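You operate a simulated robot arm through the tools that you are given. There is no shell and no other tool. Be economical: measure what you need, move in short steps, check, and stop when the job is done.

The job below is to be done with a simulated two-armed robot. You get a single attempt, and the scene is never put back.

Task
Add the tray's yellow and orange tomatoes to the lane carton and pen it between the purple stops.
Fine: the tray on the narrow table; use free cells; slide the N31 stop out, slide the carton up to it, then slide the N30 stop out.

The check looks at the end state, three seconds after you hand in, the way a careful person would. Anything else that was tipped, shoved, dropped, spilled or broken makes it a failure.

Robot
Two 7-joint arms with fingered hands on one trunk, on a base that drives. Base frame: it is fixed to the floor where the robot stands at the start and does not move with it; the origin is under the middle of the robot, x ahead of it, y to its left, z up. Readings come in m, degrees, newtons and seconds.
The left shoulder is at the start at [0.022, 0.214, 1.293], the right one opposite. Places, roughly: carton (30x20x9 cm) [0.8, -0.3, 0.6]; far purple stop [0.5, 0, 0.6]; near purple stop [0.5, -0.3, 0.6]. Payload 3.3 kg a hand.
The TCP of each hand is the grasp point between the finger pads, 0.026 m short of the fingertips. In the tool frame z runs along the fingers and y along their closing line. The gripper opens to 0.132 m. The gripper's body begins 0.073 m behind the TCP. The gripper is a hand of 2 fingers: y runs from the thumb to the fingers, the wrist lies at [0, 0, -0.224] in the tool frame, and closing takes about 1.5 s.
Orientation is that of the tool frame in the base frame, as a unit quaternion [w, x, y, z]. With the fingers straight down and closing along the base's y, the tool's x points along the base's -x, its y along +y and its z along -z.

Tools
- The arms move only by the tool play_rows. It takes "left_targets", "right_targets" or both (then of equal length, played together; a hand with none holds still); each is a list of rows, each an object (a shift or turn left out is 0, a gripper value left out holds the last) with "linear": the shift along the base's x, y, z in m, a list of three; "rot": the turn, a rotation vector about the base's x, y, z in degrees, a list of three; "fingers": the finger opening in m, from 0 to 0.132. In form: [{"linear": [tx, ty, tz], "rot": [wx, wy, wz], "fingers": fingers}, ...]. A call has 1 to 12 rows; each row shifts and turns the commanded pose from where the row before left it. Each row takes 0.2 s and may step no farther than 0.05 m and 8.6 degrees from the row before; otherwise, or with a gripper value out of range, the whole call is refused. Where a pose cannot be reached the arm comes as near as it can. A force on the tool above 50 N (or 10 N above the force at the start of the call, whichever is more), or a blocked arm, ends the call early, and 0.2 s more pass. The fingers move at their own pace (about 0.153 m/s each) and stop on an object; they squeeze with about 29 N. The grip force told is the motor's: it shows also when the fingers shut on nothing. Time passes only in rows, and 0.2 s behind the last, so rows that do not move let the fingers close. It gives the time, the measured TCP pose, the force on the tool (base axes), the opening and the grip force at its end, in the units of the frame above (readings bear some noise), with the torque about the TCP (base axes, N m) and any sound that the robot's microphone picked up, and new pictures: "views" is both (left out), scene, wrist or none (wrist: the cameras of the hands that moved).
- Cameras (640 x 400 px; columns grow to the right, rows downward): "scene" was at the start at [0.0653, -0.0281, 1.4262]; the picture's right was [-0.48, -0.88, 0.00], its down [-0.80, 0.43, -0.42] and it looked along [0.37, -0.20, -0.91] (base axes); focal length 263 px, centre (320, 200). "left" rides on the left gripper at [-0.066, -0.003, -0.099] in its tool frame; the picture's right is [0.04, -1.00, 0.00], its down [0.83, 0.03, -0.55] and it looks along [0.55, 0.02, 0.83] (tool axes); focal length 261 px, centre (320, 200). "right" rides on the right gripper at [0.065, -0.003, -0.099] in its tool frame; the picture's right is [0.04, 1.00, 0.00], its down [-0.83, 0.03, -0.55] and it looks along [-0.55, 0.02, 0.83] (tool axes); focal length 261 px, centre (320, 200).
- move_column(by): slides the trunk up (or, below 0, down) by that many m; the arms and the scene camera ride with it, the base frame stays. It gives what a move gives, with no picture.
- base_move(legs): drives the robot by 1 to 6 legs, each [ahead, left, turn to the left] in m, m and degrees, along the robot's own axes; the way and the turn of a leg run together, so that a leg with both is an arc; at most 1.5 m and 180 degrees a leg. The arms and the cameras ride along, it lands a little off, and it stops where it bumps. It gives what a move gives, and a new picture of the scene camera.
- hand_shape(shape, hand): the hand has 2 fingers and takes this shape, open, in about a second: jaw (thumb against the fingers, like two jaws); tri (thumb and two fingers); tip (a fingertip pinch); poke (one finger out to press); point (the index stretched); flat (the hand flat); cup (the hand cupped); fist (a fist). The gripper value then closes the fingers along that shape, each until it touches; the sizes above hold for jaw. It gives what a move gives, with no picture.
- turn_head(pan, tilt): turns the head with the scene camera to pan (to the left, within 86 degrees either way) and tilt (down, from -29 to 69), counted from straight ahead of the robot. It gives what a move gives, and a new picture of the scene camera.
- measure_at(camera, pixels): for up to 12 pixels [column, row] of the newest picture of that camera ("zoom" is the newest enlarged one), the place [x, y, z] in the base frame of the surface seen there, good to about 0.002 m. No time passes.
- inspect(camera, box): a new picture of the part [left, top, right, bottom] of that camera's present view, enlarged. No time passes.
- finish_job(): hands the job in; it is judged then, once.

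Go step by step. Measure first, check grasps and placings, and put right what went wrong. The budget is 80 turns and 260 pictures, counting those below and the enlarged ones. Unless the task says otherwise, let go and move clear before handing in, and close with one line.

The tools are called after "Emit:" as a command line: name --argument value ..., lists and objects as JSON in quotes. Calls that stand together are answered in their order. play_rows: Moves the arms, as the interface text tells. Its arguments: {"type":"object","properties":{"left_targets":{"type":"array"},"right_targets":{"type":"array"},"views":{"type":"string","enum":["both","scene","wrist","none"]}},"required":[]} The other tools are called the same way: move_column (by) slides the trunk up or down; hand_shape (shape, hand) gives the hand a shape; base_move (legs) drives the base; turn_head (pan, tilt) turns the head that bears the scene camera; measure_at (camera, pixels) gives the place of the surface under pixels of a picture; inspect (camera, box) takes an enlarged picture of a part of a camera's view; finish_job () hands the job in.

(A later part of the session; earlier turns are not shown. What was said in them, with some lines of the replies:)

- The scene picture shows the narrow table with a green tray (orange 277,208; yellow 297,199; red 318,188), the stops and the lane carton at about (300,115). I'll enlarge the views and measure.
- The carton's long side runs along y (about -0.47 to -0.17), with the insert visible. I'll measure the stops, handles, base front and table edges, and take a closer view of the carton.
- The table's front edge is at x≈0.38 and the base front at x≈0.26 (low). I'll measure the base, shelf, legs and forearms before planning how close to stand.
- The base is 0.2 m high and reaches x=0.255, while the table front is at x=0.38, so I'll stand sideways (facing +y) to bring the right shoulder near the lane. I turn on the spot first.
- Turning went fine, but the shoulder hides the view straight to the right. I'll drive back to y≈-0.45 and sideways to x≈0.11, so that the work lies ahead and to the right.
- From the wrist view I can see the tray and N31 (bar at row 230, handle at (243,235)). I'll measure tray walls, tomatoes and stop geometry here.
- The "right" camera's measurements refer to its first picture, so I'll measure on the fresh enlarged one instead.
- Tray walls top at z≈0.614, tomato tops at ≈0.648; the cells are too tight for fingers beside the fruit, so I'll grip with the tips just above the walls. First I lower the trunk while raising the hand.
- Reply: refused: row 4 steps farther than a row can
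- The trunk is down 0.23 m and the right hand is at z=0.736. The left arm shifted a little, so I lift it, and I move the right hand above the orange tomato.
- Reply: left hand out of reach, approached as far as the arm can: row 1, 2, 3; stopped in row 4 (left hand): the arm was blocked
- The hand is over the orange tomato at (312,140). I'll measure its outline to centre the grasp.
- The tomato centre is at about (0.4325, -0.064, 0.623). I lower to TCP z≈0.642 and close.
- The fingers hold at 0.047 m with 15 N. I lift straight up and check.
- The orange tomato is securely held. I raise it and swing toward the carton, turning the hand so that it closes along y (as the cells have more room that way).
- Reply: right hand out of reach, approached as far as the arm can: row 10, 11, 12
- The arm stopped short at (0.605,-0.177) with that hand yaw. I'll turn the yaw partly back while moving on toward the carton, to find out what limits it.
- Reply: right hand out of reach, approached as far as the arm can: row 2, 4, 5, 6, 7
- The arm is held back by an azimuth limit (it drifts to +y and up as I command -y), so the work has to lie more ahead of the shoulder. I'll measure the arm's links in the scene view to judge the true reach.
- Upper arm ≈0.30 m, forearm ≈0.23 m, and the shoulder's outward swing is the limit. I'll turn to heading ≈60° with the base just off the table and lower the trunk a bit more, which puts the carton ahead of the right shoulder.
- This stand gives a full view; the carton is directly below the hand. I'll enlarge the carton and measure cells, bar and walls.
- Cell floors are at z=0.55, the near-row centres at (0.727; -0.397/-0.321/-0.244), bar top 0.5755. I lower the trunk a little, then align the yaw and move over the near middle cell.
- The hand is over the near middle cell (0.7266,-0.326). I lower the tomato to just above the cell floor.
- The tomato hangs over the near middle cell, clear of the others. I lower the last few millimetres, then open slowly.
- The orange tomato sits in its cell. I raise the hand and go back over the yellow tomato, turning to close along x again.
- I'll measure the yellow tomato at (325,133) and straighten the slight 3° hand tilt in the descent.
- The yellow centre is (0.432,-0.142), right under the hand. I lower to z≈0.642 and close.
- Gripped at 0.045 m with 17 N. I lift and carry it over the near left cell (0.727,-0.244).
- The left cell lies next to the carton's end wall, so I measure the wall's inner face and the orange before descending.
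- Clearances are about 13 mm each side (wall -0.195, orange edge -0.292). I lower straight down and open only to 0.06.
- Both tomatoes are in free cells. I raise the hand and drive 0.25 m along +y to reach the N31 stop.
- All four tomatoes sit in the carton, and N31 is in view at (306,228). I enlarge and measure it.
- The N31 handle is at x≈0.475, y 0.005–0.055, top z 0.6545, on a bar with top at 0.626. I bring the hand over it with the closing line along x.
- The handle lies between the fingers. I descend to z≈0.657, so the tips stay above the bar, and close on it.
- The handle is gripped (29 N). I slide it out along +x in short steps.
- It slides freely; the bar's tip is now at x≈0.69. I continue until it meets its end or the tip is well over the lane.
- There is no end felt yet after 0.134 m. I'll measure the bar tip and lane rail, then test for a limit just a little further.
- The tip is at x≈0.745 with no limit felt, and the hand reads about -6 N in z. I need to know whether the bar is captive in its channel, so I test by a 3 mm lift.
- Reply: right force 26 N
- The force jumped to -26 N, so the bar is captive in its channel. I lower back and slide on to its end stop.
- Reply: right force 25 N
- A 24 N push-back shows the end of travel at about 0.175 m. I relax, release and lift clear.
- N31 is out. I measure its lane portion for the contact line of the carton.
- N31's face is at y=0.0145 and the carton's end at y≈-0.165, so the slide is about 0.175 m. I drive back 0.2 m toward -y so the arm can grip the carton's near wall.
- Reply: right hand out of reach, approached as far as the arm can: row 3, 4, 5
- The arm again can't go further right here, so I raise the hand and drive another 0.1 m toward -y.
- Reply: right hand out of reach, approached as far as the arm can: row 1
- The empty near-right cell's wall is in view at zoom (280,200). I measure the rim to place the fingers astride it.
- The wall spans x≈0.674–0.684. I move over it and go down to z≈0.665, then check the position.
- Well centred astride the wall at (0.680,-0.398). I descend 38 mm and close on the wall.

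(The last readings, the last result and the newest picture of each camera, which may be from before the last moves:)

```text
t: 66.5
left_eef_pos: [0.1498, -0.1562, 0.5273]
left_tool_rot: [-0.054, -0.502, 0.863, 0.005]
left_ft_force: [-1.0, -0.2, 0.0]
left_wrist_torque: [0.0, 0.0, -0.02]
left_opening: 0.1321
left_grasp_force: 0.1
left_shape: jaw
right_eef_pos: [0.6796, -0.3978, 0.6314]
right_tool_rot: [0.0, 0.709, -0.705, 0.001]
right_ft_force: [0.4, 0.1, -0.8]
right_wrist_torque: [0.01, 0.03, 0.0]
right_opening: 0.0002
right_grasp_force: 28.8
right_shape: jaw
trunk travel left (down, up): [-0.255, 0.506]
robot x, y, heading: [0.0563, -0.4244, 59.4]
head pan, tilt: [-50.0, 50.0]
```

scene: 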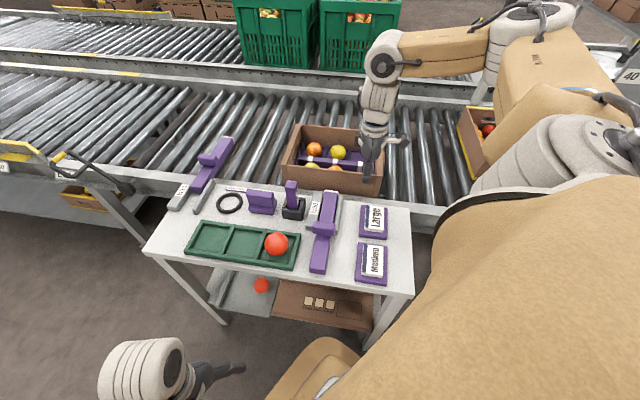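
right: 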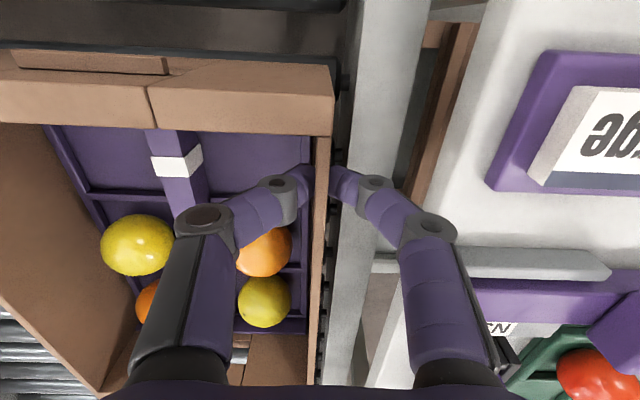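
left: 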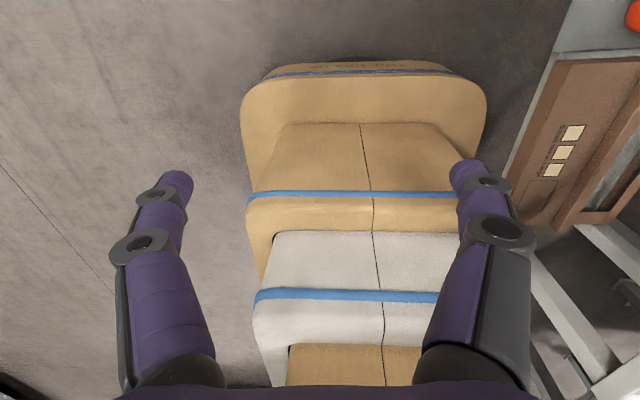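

The fingers clasp the wall (picture (325,180)). I drag a first 3 cm and check that the carton follows.

Emit:
play_rows --right_targets '[{"linear": [0, 0.005, 0]}, {"linear": [0, 0.01, 0]}, {"linear": [0, 0.015, 0]}, {}]' --views "both"

```text
t: 67.5
left_eef_pos: [0.1501, -0.1551, 0.5274]
left_tool_rot: [-0.054, -0.503, 0.863, 0.007]
left_ft_force: [-0.3, 0.3, 0.9]
left_wrist_torque: [-0.01, -0.01, 0.02]
left_opening: 0.132
left_grasp_force: 0.0
left_shape: jaw
right_eef_pos: [0.6808, -0.3681, 0.6318]
right_tool_rot: [0.0, 0.709, -0.705, 0.001]
right_ft_force: [0.2, 0.4, -1.3]
right_wrist_torque: [-0.01, 0.02, 0.02]
right_opening: 0.0002
right_grasp_force: 29.6
right_shape: jaw
trunk travel left (down, up): [-0.255, 0.506]
robot x, y, heading: [0.056, -0.4215, 59.6]
head pan, tilt: [-50.0, 50.0]
```

scene: 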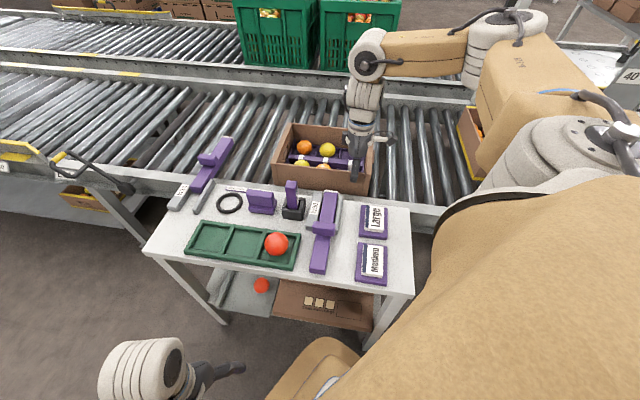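
right: 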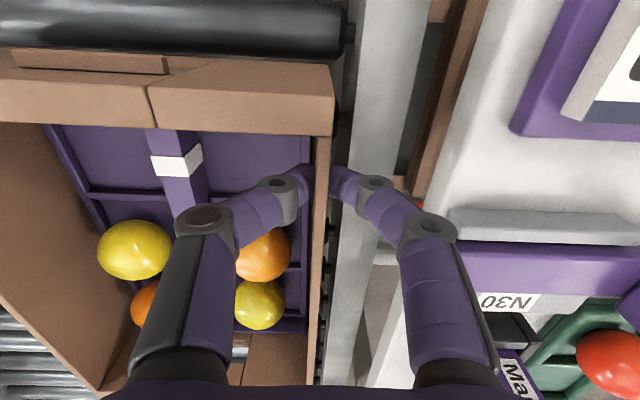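

The carton follows with little force. I drag another 9 cm.

Emit:
play_rows --right_targets '[{"linear": [0, 0.01, 0]}, {"linear": [0, 0.016, 0]}, {"linear": [0, 0.016, 0]}, {"linear": [0, 0.016, 0]}, {"linear": [0, 0.016, 0]}, {"linear": [0, 0.012, 0]}, {"linear": [0, 0.004, 0]}, {}]' --views "both"

```text
t: 69.3
left_eef_pos: [0.1499, -0.1563, 0.5289]
left_tool_rot: [-0.053, -0.502, 0.863, 0.006]
left_ft_force: [-0.2, 0.5, 0.6]
left_wrist_torque: [0.01, 0.01, 0.02]
left_opening: 0.1318
left_grasp_force: 0.1
left_shape: jaw
right_eef_pos: [0.6797, -0.2783, 0.6296]
right_tool_rot: [-0.001, 0.709, -0.705, 0.001]
right_ft_force: [-0.6, -0.3, -0.1]
right_wrist_torque: [-0.01, 0.0, -0.02]
right_opening: 0.0004
right_grasp_force: 29.6
right_shape: jaw
trunk travel left (down, up): [-0.255, 0.506]
robot x, y, heading: [0.0567, -0.4204, 59.9]
head pan, tilt: [-50.0, 50.0]
```

scene: 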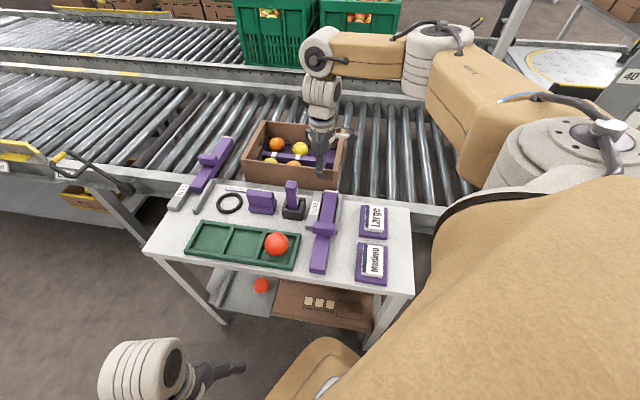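
right: 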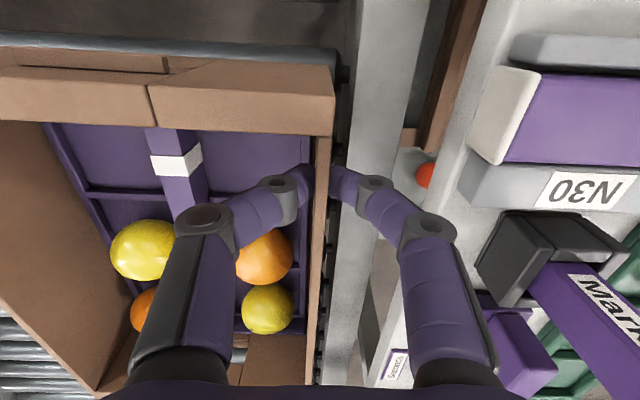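

Remaining gap is about 5–6 cm. I continue 4 cm with the arm, watching reach.

Emit:
play_rows --right_targets '[{"linear": [0, 0.008, 0]}, {"linear": [0, 0.012, 0]}, {"linear": [0, 0.012, 0]}, {"linear": [0, 0.008, 0]}, {}]' --views "scene"

Emit:
inspect --camera "scene" --box '[190, 105, 350, 205]'

```text
t: 70.5
left_eef_pos: [0.1501, -0.1576, 0.5282]
left_tool_rot: [-0.053, -0.501, 0.864, 0.007]
left_ft_force: [0.8, -0.5, -0.4]
left_wrist_torque: [0.01, -0.03, -0.01]
left_opening: 0.1316
left_grasp_force: 0.1
left_shape: jaw
right_eef_pos: [0.6804, -0.2384, 0.6307]
right_tool_rot: [0.0, 0.709, -0.705, 0.001]
right_ft_force: [0.5, -0.2, -1.3]
right_wrist_torque: [-0.02, 0.0, -0.04]
right_opening: 0.0003
right_grasp_force: 28.6
right_shape: jaw
trunk travel left (down, up): [-0.255, 0.506]
robot x, y, heading: [0.0559, -0.422, 59.6]
head pan, tilt: [-50.0, 50.0]
```

scene: 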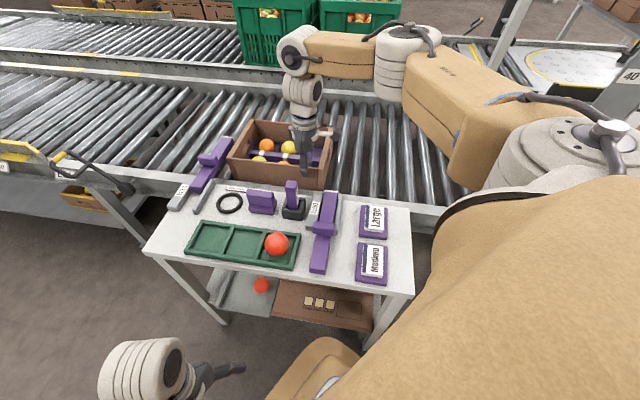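

```text
4.00 times, centred on (270, 155) of scene
```

zoom: 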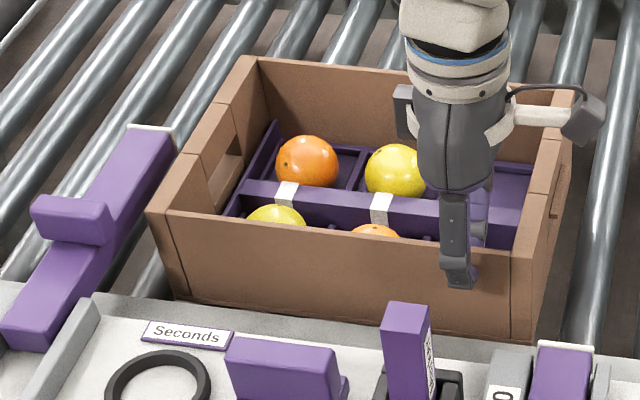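

The carton is close to N31. I measure the remaining gap.

Emit:
measure_at --camera "zoom" --pixels '[[152, 213], [158, 205], [200, 155], [170, 150], [165, 165], [120, 225], [535, 240], [553, 190], [570, 348], [560, 215], [165, 240], [525, 300]]'

```text
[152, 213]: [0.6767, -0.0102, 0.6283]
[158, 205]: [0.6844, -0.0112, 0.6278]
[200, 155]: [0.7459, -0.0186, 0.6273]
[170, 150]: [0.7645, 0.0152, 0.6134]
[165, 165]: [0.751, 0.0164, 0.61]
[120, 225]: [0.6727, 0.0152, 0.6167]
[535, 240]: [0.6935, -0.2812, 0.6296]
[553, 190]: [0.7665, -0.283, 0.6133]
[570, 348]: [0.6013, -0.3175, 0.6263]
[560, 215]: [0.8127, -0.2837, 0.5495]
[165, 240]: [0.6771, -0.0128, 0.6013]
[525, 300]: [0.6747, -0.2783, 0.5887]
```

The gap is about 24 mm. I continue in small steps until contact with N31.

Emit:
play_rows --right_targets '[{"linear": [0, 0.008, 0]}, {"linear": [0, 0.008, 0]}, {"linear": [0, 0.004, 0]}, {"linear": [0, 0.003, 0]}, {"linear": [0, 0.002, 0]}, {}]' --views "scene"

Emit:
inspect --camera "scene" --box '[190, 105, 350, 205]'

```text
t: 71.9
left_eef_pos: [0.1488, -0.1586, 0.5285]
left_tool_rot: [-0.052, -0.502, 0.863, 0.007]
left_ft_force: [-0.1, -0.1, 0.4]
left_wrist_torque: [-0.01, -0.01, 0.02]
left_opening: 0.1319
left_grasp_force: 0.2
left_shape: jaw
right_eef_pos: [0.6772, -0.2219, 0.6311]
right_tool_rot: [0.007, 0.709, -0.706, 0.004]
right_ft_force: [-11.8, -41.1, 0.1]
right_wrist_torque: [-0.65, 0.27, 0.11]
right_opening: 0.0004
right_grasp_force: 29.4
right_shape: jaw
trunk travel left (down, up): [-0.255, 0.506]
robot x, y, heading: [0.0596, -0.4234, 59.6]
head pan, tilt: [-50.0, 50.0]
```

scene: 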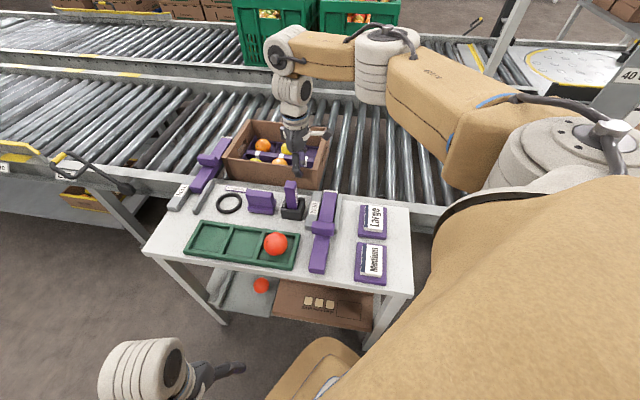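

```text
4.00 times, centred on (270, 155) of scene
```

zoom: 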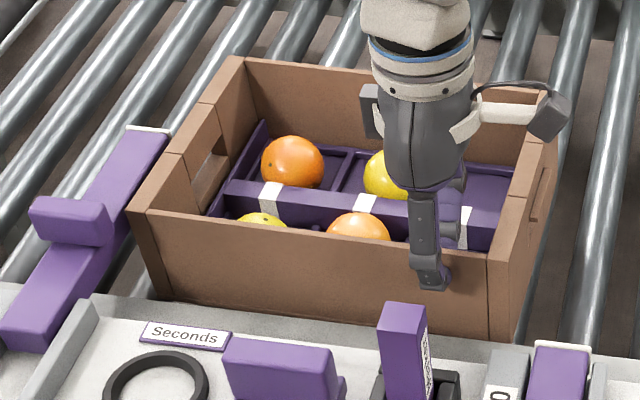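

Contact: -41 N along y. I back off the command by some millimetres to relax and measure how the carton lies.

Emit:
play_rows --right_targets '[{"linear": [0, -0.004, 0]}, {"linear": [0, -0.003, 0]}, {}, {}]' --views "none"

Emit:
inspect --camera "scene" --box '[190, 105, 350, 205]'

Emit:
measure_at --camera "zoom" --pixels '[[140, 208], [150, 195], [180, 150], [205, 110], [232, 63], [535, 105], [520, 170], [505, 240], [490, 262], [165, 150], [120, 210], [530, 150]]'

```text
t: 72.9
left_eef_pos: [0.1488, -0.1577, 0.5275]
left_tool_rot: [-0.052, -0.502, 0.864, 0.006]
left_ft_force: [1.2, 0.3, -0.6]
left_wrist_torque: [-0.02, 0.01, 0.02]
left_opening: 0.132
left_grasp_force: 0.1
left_shape: jaw
right_eef_pos: [0.679, -0.2233, 0.6316]
right_tool_rot: [0.0, 0.709, -0.705, 0.001]
right_ft_force: [-7.4, -20.3, -0.7]
right_wrist_torque: [-0.35, 0.16, 0.04]
right_opening: 0.0002
right_grasp_force: 29.4
right_shape: jaw
trunk travel left (down, up): [-0.255, 0.506]
robot x, y, heading: [0.0594, -0.4255, 59.8]
head pan, tilt: [-50.0, 50.0]
```

```text
4.00 times, centred on (270, 155) of scene
```

zoom: 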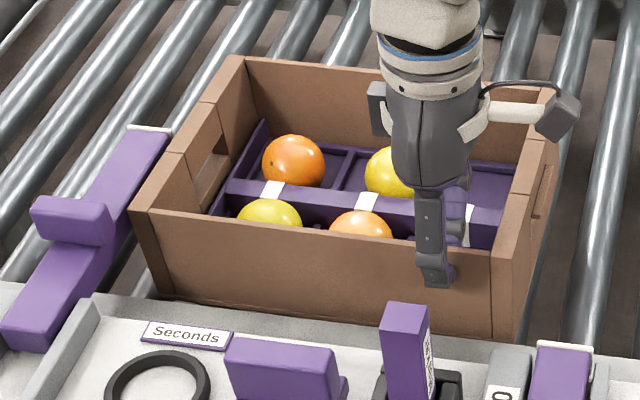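

```text
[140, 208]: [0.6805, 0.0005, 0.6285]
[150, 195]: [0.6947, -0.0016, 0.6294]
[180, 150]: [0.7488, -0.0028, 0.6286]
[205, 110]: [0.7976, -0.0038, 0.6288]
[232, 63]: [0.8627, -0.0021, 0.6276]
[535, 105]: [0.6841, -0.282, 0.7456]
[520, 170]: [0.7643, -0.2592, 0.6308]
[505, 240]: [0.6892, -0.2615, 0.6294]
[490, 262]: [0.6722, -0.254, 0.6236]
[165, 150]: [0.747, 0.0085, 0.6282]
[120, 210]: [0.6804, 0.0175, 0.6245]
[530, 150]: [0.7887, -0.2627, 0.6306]
```

The carton lies square against N31 (end ≈0.0, other end ≈-0.265). I relax the rest, release and lift.

Emit:
play_rows --right_targets '[{"linear": [0, -0.003, 0]}, {"linear": [0, -0.003, 0]}, {}, {"fingers": 0.035}, {}, {}, {"linear": [0, 0, 0.03]}, {"linear": [0, 0, 0.05]}, {"linear": [0, 0, 0.05]}]' --views "both"

```text
t: 74.9
left_eef_pos: [0.15, -0.156, 0.5281]
left_tool_rot: [-0.054, -0.502, 0.863, 0.006]
left_ft_force: [-0.1, 0.4, 0.9]
left_wrist_torque: [0.0, 0.0, 0.0]
left_opening: 0.1319
left_grasp_force: 0.0
left_shape: jaw
right_eef_pos: [0.6778, -0.2254, 0.761]
right_tool_rot: [0.0, 0.71, -0.705, 0.0]
right_ft_force: [-0.1, 0.9, 0.0]
right_wrist_torque: [0.01, 0.01, -0.01]
right_opening: 0.0348
right_grasp_force: 0.2
right_shape: jaw
trunk travel left (down, up): [-0.255, 0.506]
robot x, y, heading: [0.0595, -0.4232, 59.6]
head pan, tilt: [-50.0, 50.0]
```

scene: 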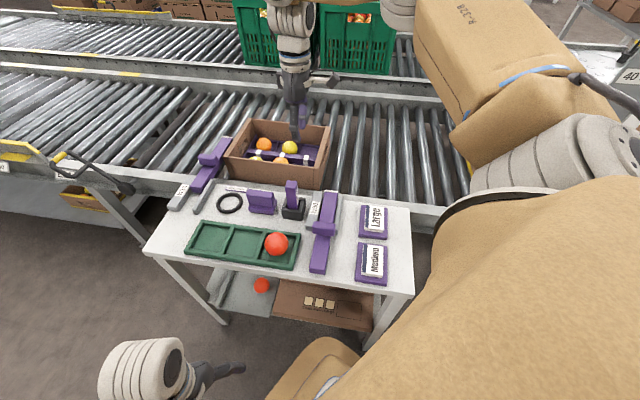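
right: 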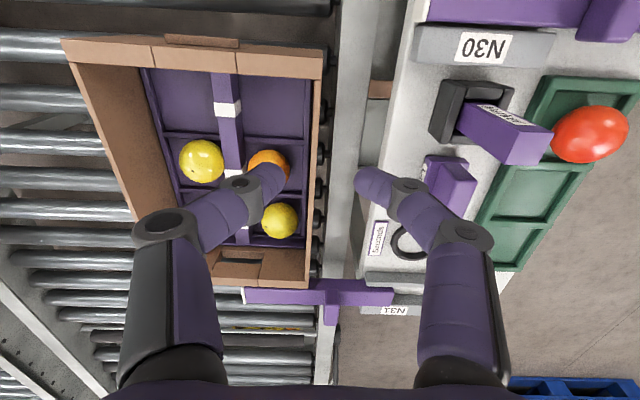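

The carton rests against N31, hand clear. I measure the N30 handle and the carton's -y end to be sure the N30 bar will pass.

Emit:
measure_at --camera "right" --pixels '[[245, 47], [200, 40], [310, 55], [315, 270], [260, 288], [250, 268], [500, 10], [430, 15], [308, 285]]'

Emit:
measure_at --camera "scene" --pixels '[[322, 227], [313, 226], [333, 228], [322, 235], [320, 222], [319, 255], [328, 205], [329, 194], [317, 270]]'

```text
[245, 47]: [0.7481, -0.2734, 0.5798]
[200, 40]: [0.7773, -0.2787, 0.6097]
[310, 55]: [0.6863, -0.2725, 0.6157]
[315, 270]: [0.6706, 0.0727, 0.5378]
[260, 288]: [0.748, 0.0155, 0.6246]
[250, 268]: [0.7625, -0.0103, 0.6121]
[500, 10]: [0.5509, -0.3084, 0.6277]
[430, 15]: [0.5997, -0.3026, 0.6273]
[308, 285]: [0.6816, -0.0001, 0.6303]
```

```text
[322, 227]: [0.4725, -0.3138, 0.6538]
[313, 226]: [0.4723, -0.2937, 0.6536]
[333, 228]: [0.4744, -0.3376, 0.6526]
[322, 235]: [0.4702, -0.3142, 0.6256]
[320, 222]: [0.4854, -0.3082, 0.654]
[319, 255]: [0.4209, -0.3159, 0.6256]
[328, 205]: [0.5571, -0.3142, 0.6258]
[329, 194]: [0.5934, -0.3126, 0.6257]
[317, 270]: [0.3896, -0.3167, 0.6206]
```

There is about 2 cm between the carton's end (-0.279) and N30's face (-0.30), so the bar will pass. I move over the N30 handle (0.475,-0.315).

Emit:
play_rows --right_targets '[{"linear": [-0.04, -0.018, 0], "fingers": 0.06}, {"linear": [-0.04, -0.018, 0]}, {"linear": [-0.04, -0.018, 0]}, {"linear": [-0.04, -0.018, 0]}, {"linear": [-0.0425, -0.018, 0]}, {"linear": [0, 0, -0.04]}, {}]' --views "both"

```text
t: 76.5
left_eef_pos: [0.1497, -0.1576, 0.5281]
left_tool_rot: [-0.053, -0.503, 0.863, 0.006]
left_ft_force: [0.8, -1.2, 0.1]
left_wrist_torque: [-0.02, -0.01, 0.02]
left_opening: 0.1319
left_grasp_force: 0.1
left_shape: jaw
right_eef_pos: [0.4761, -0.3173, 0.7249]
right_tool_rot: [-0.001, 0.71, -0.704, 0.0]
right_ft_force: [0.1, 0.0, 0.3]
right_wrist_torque: [-0.01, 0.04, 0.0]
right_opening: 0.0594
right_grasp_force: 0.0
right_shape: jaw
trunk travel left (down, up): [-0.255, 0.506]
robot x, y, heading: [0.0564, -0.4201, 59.8]
head pan, tilt: [-50.0, 50.0]
```

scene: 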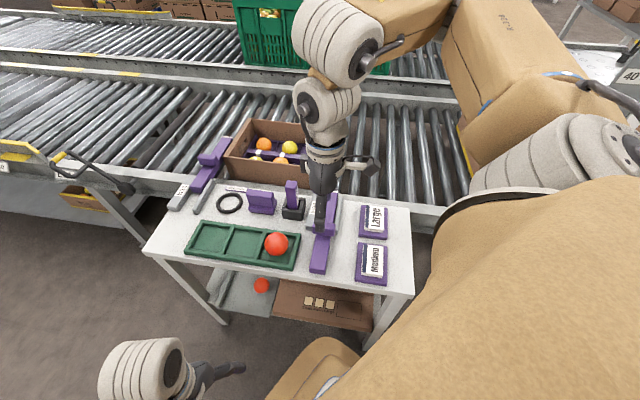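
right: 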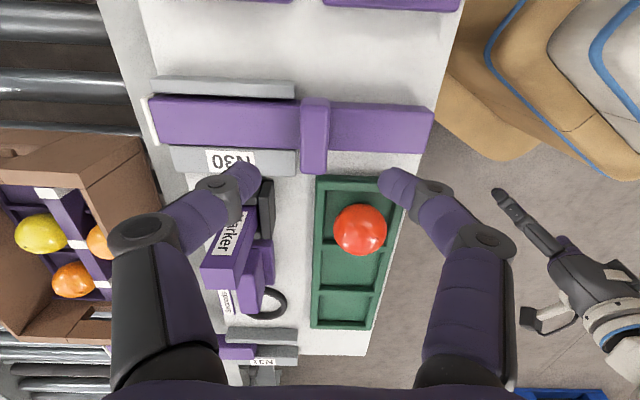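

The handle is between the fingers as at N31. I descend to z≈0.657 and close.

Emit:
play_rows --right_targets '[{"linear": [0, 0.001, -0.04]}, {"linear": [0, 0, -0.024]}, {"linear": [0, 0, -0.003]}, {}, {"fingers": 0.005}, {}, {}, {}]' --views "wrist"

```text
t: 78.3
left_eef_pos: [0.1507, -0.1565, 0.5286]
left_tool_rot: [-0.053, -0.502, 0.863, 0.007]
left_ft_force: [-0.6, 1.0, 0.6]
left_wrist_torque: [-0.02, 0.0, -0.02]
left_opening: 0.1317
left_grasp_force: 0.1
left_shape: jaw
right_eef_pos: [0.4773, -0.3142, 0.6547]
right_tool_rot: [0.0, 0.71, -0.705, 0.001]
right_ft_force: [9.3, 1.3, 3.3]
right_wrist_torque: [0.01, -0.35, -0.02]
right_opening: 0.0117
right_grasp_force: 29.0
right_shape: jaw
trunk travel left (down, up): [-0.255, 0.506]
robot x, y, heading: [0.0573, -0.4187, 59.5]
head pan, tilt: [-50.0, 50.0]
```

right: 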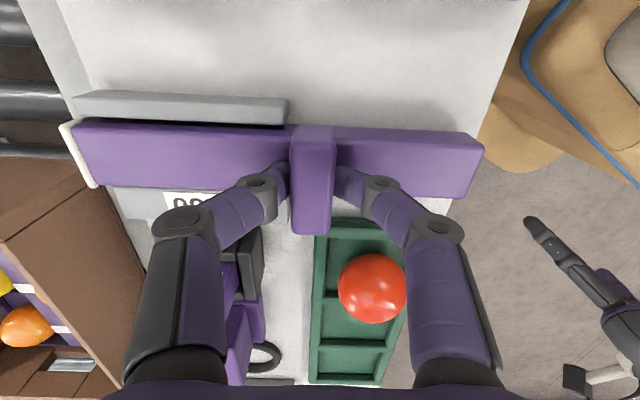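

N30's handle is gripped. I slide it out in short steps.

Emit:
play_rows --right_targets '[{"linear": [0.01, 0, 0.0015]}, {"linear": [0.02, 0, 0]}, {"linear": [0.02, 0, 0]}, {"linear": [0.02, 0, 0]}, {"linear": [0.02, 0, 0]}, {"linear": [0.015, 0, 0]}, {}]' --views "both"

```text
t: 79.9
left_eef_pos: [0.1496, -0.1565, 0.5273]
left_tool_rot: [-0.053, -0.502, 0.863, 0.006]
left_ft_force: [0.2, -0.1, -0.4]
left_wrist_torque: [0.01, 0.0, -0.03]
left_opening: 0.132
left_grasp_force: 0.2
left_shape: jaw
right_eef_pos: [0.5819, -0.3155, 0.6554]
right_tool_rot: [-0.001, 0.71, -0.704, 0.001]
right_ft_force: [1.4, 5.6, -5.4]
right_wrist_torque: [0.06, 0.03, -0.03]
right_opening: 0.0113
right_grasp_force: 29.4
right_shape: jaw
trunk travel left (down, up): [-0.255, 0.506]
robot x, y, heading: [0.0584, -0.4225, 59.7]
head pan, tilt: [-50.0, 50.0]
```

scene: 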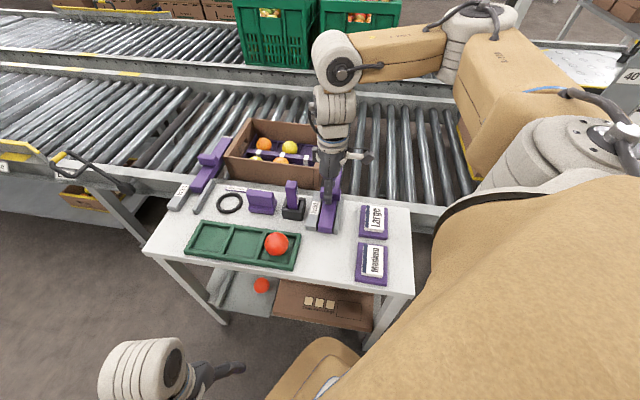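
right: 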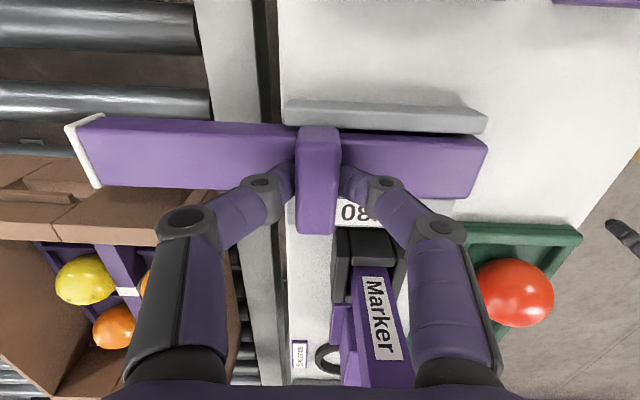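

It slides well and seems to pass the carton's end; I verify the gap before going on.

Emit:
measure_at --camera "right" --pixels '[[85, 150], [150, 183], [110, 180], [40, 190], [40, 200], [80, 225], [150, 200], [30, 170], [140, 225]]'

Emit:
inspect --camera "right" --box '[0, 80, 320, 280]'

```text
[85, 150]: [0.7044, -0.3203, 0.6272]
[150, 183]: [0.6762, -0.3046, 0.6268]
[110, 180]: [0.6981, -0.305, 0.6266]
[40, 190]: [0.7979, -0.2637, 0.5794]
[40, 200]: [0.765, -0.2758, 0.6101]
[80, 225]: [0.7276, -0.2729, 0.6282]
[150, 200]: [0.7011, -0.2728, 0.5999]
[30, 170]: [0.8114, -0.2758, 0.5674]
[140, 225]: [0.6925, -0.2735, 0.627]
```

```text
2.00 times, centred on (160, 180) of right
```

zoom: 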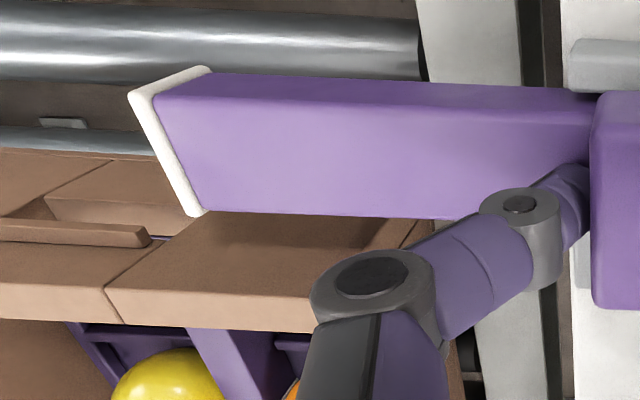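

The bar's face (-0.304) clears the carton's end (-0.276). I slide on to the end of travel.

Emit:
play_rows --right_targets '[{"linear": [0.014, 0.001, 0]}, {"linear": [0.015, 0, 0]}, {"linear": [0.015, 0, 0]}, {"linear": [0.012, 0, 0]}, {"linear": [0.008, 0, 0]}, {"linear": [0.006, 0, 0]}, {"linear": [0.004, 0, 0]}, {}]' --views "wrist"

```text
t: 81.7
left_eef_pos: [0.1494, -0.1568, 0.5281]
left_tool_rot: [-0.053, -0.502, 0.863, 0.007]
left_ft_force: [0.6, -0.3, 0.6]
left_wrist_torque: [0.0, 0.01, -0.01]
left_opening: 0.1318
left_grasp_force: 0.1
left_shape: jaw
right_eef_pos: [0.6544, -0.3164, 0.6558]
right_tool_rot: [0.0, 0.71, -0.704, 0.0]
right_ft_force: [-18.5, 3.3, -9.3]
right_wrist_torque: [0.08, 0.48, -0.03]
right_opening: 0.0108
right_grasp_force: 29.0
right_shape: jaw
trunk travel left (down, up): [-0.255, 0.506]
robot x, y, heading: [0.0602, -0.4227, 59.5]
head pan, tilt: [-50.0, 50.0]
```

right: 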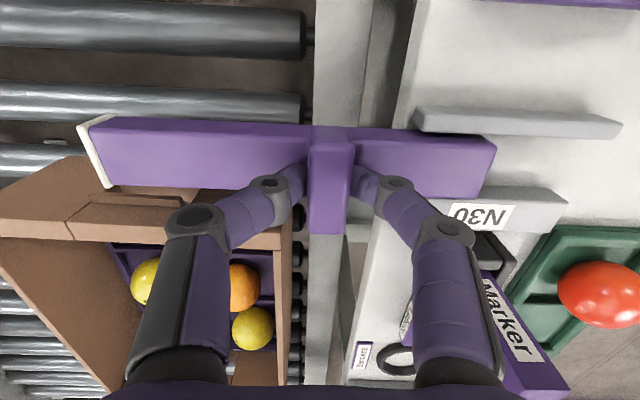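

N30 is at its end (18 N push-back). I relax, release and lift clear.

Emit:
play_rows --right_targets '[{"linear": [-0.004, 0, 0]}, {"fingers": 0.05}, {}, {}, {"linear": [0, 0, 0.03]}, {"linear": [0, 0, 0.05]}, {"linear": [-0.02, 0, 0.045]}, {"linear": [-0.045, 0, 0.02]}, {"linear": [-0.045, 0, 0.02]}]' --views "both"

Emit:
inspect --camera "scene" --box '[140, 90, 420, 300]'

```text
t: 83.7
left_eef_pos: [0.1495, -0.1573, 0.5268]
left_tool_rot: [-0.053, -0.502, 0.863, 0.007]
left_ft_force: [-0.4, 0.2, -0.2]
left_wrist_torque: [0.02, 0.0, 0.01]
left_opening: 0.132
left_grasp_force: 0.0
left_shape: jaw
right_eef_pos: [0.5385, -0.3143, 0.8226]
right_tool_rot: [0.0, 0.709, -0.705, 0.001]
right_ft_force: [0.3, 0.1, -0.4]
right_wrist_torque: [0.0, 0.0, -0.01]
right_opening: 0.0499
right_grasp_force: 0.0
right_shape: jaw
trunk travel left (down, up): [-0.255, 0.506]
robot x, y, heading: [0.0576, -0.4244, 59.8]
head pan, tilt: [-50.0, 50.0]
```

scene: 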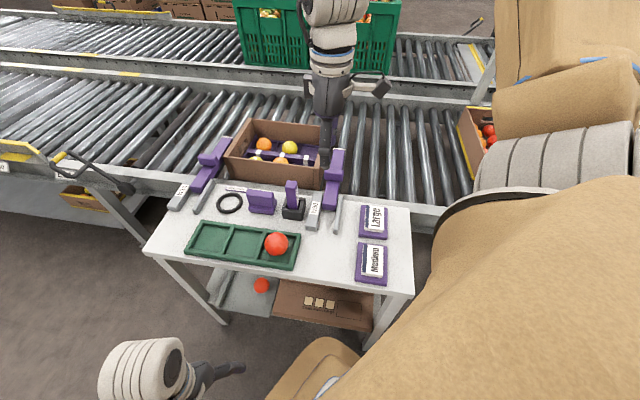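
right: 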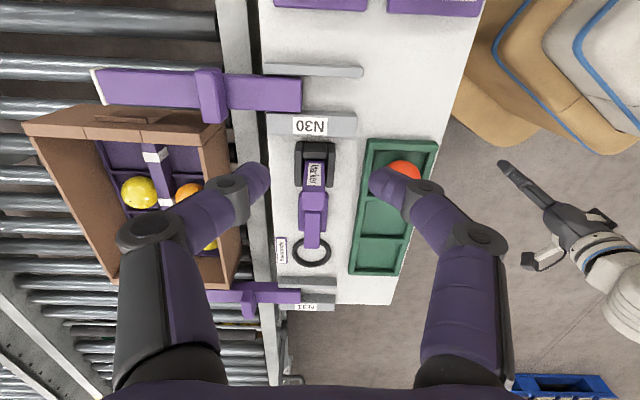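

```text
1.90 times, centred on (280, 195) of scene
```

zoom: 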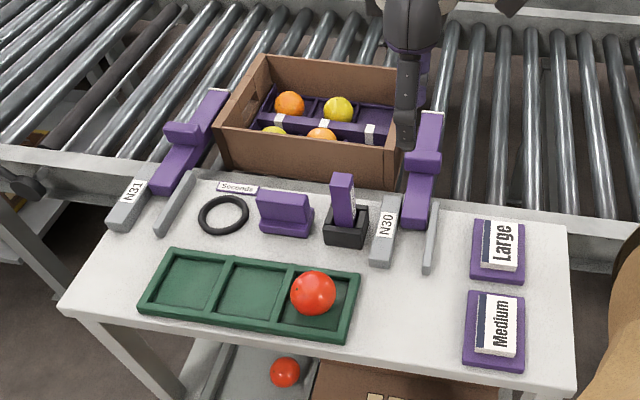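

Both stops are out and the carton stands between them. I pull the hand well clear and take a last look at the carton and N31.

Emit:
play_rows --right_targets '[{"linear": [-0.04, 0, 0.02]}, {"linear": [-0.045, 0, 0.01]}, {"linear": [-0.045, 0, 0]}, {"linear": [-0.03, 0, 0]}]' --views "none"

Emit:
inspect --camera "scene" --box '[190, 105, 350, 205]'

Emit:
measure_at --camera "zoom" --pixels '[[145, 195], [185, 130], [165, 165], [175, 150], [160, 150], [150, 210], [555, 200], [530, 200], [130, 205]]'

```text
t: 84.7
left_eef_pos: [0.1499, -0.1562, 0.5277]
left_tool_rot: [-0.052, -0.502, 0.863, 0.006]
left_ft_force: [-0.5, -0.2, -0.3]
left_wrist_torque: [0.01, 0.02, 0.03]
left_opening: 0.1319
left_grasp_force: 0.0
left_shape: jaw
right_eef_pos: [0.3806, -0.3141, 0.8517]
right_tool_rot: [0.0, 0.708, -0.706, 0.002]
right_ft_force: [0.2, -0.7, -0.5]
right_wrist_torque: [0.02, -0.01, 0.01]
right_opening: 0.0498
right_grasp_force: 0.1
right_shape: jaw
trunk travel left (down, up): [-0.255, 0.506]
robot x, y, heading: [0.0575, -0.4215, 59.7]
head pan, tilt: [-50.0, 50.0]
```

```text
4.00 times, centred on (270, 155) of scene
```

zoom: 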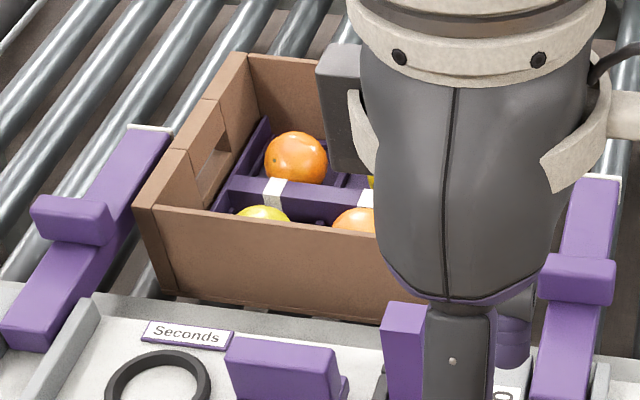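

```text
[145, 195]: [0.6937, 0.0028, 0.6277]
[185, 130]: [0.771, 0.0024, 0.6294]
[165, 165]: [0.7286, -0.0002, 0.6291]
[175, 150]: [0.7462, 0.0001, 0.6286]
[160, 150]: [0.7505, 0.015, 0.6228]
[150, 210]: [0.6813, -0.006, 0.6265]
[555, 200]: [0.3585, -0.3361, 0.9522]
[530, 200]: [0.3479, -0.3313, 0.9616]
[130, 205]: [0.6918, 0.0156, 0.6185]
```

The carton stands square against N31, with its end within a centimetre of the stop and the handle flap touching. N30 is out behind it, all four tomatoes are in cells, the red one is still in the tray, and the hand is clear. I hand in.

Emit:
finish_job

```text
The job is handed in.
```

The yellow and orange tomatoes from the tray are in free cells of the lane carton. The carton is against the N31 stop, with the N30 stop slid out behind it, and nothing else was disturbed that I could see.
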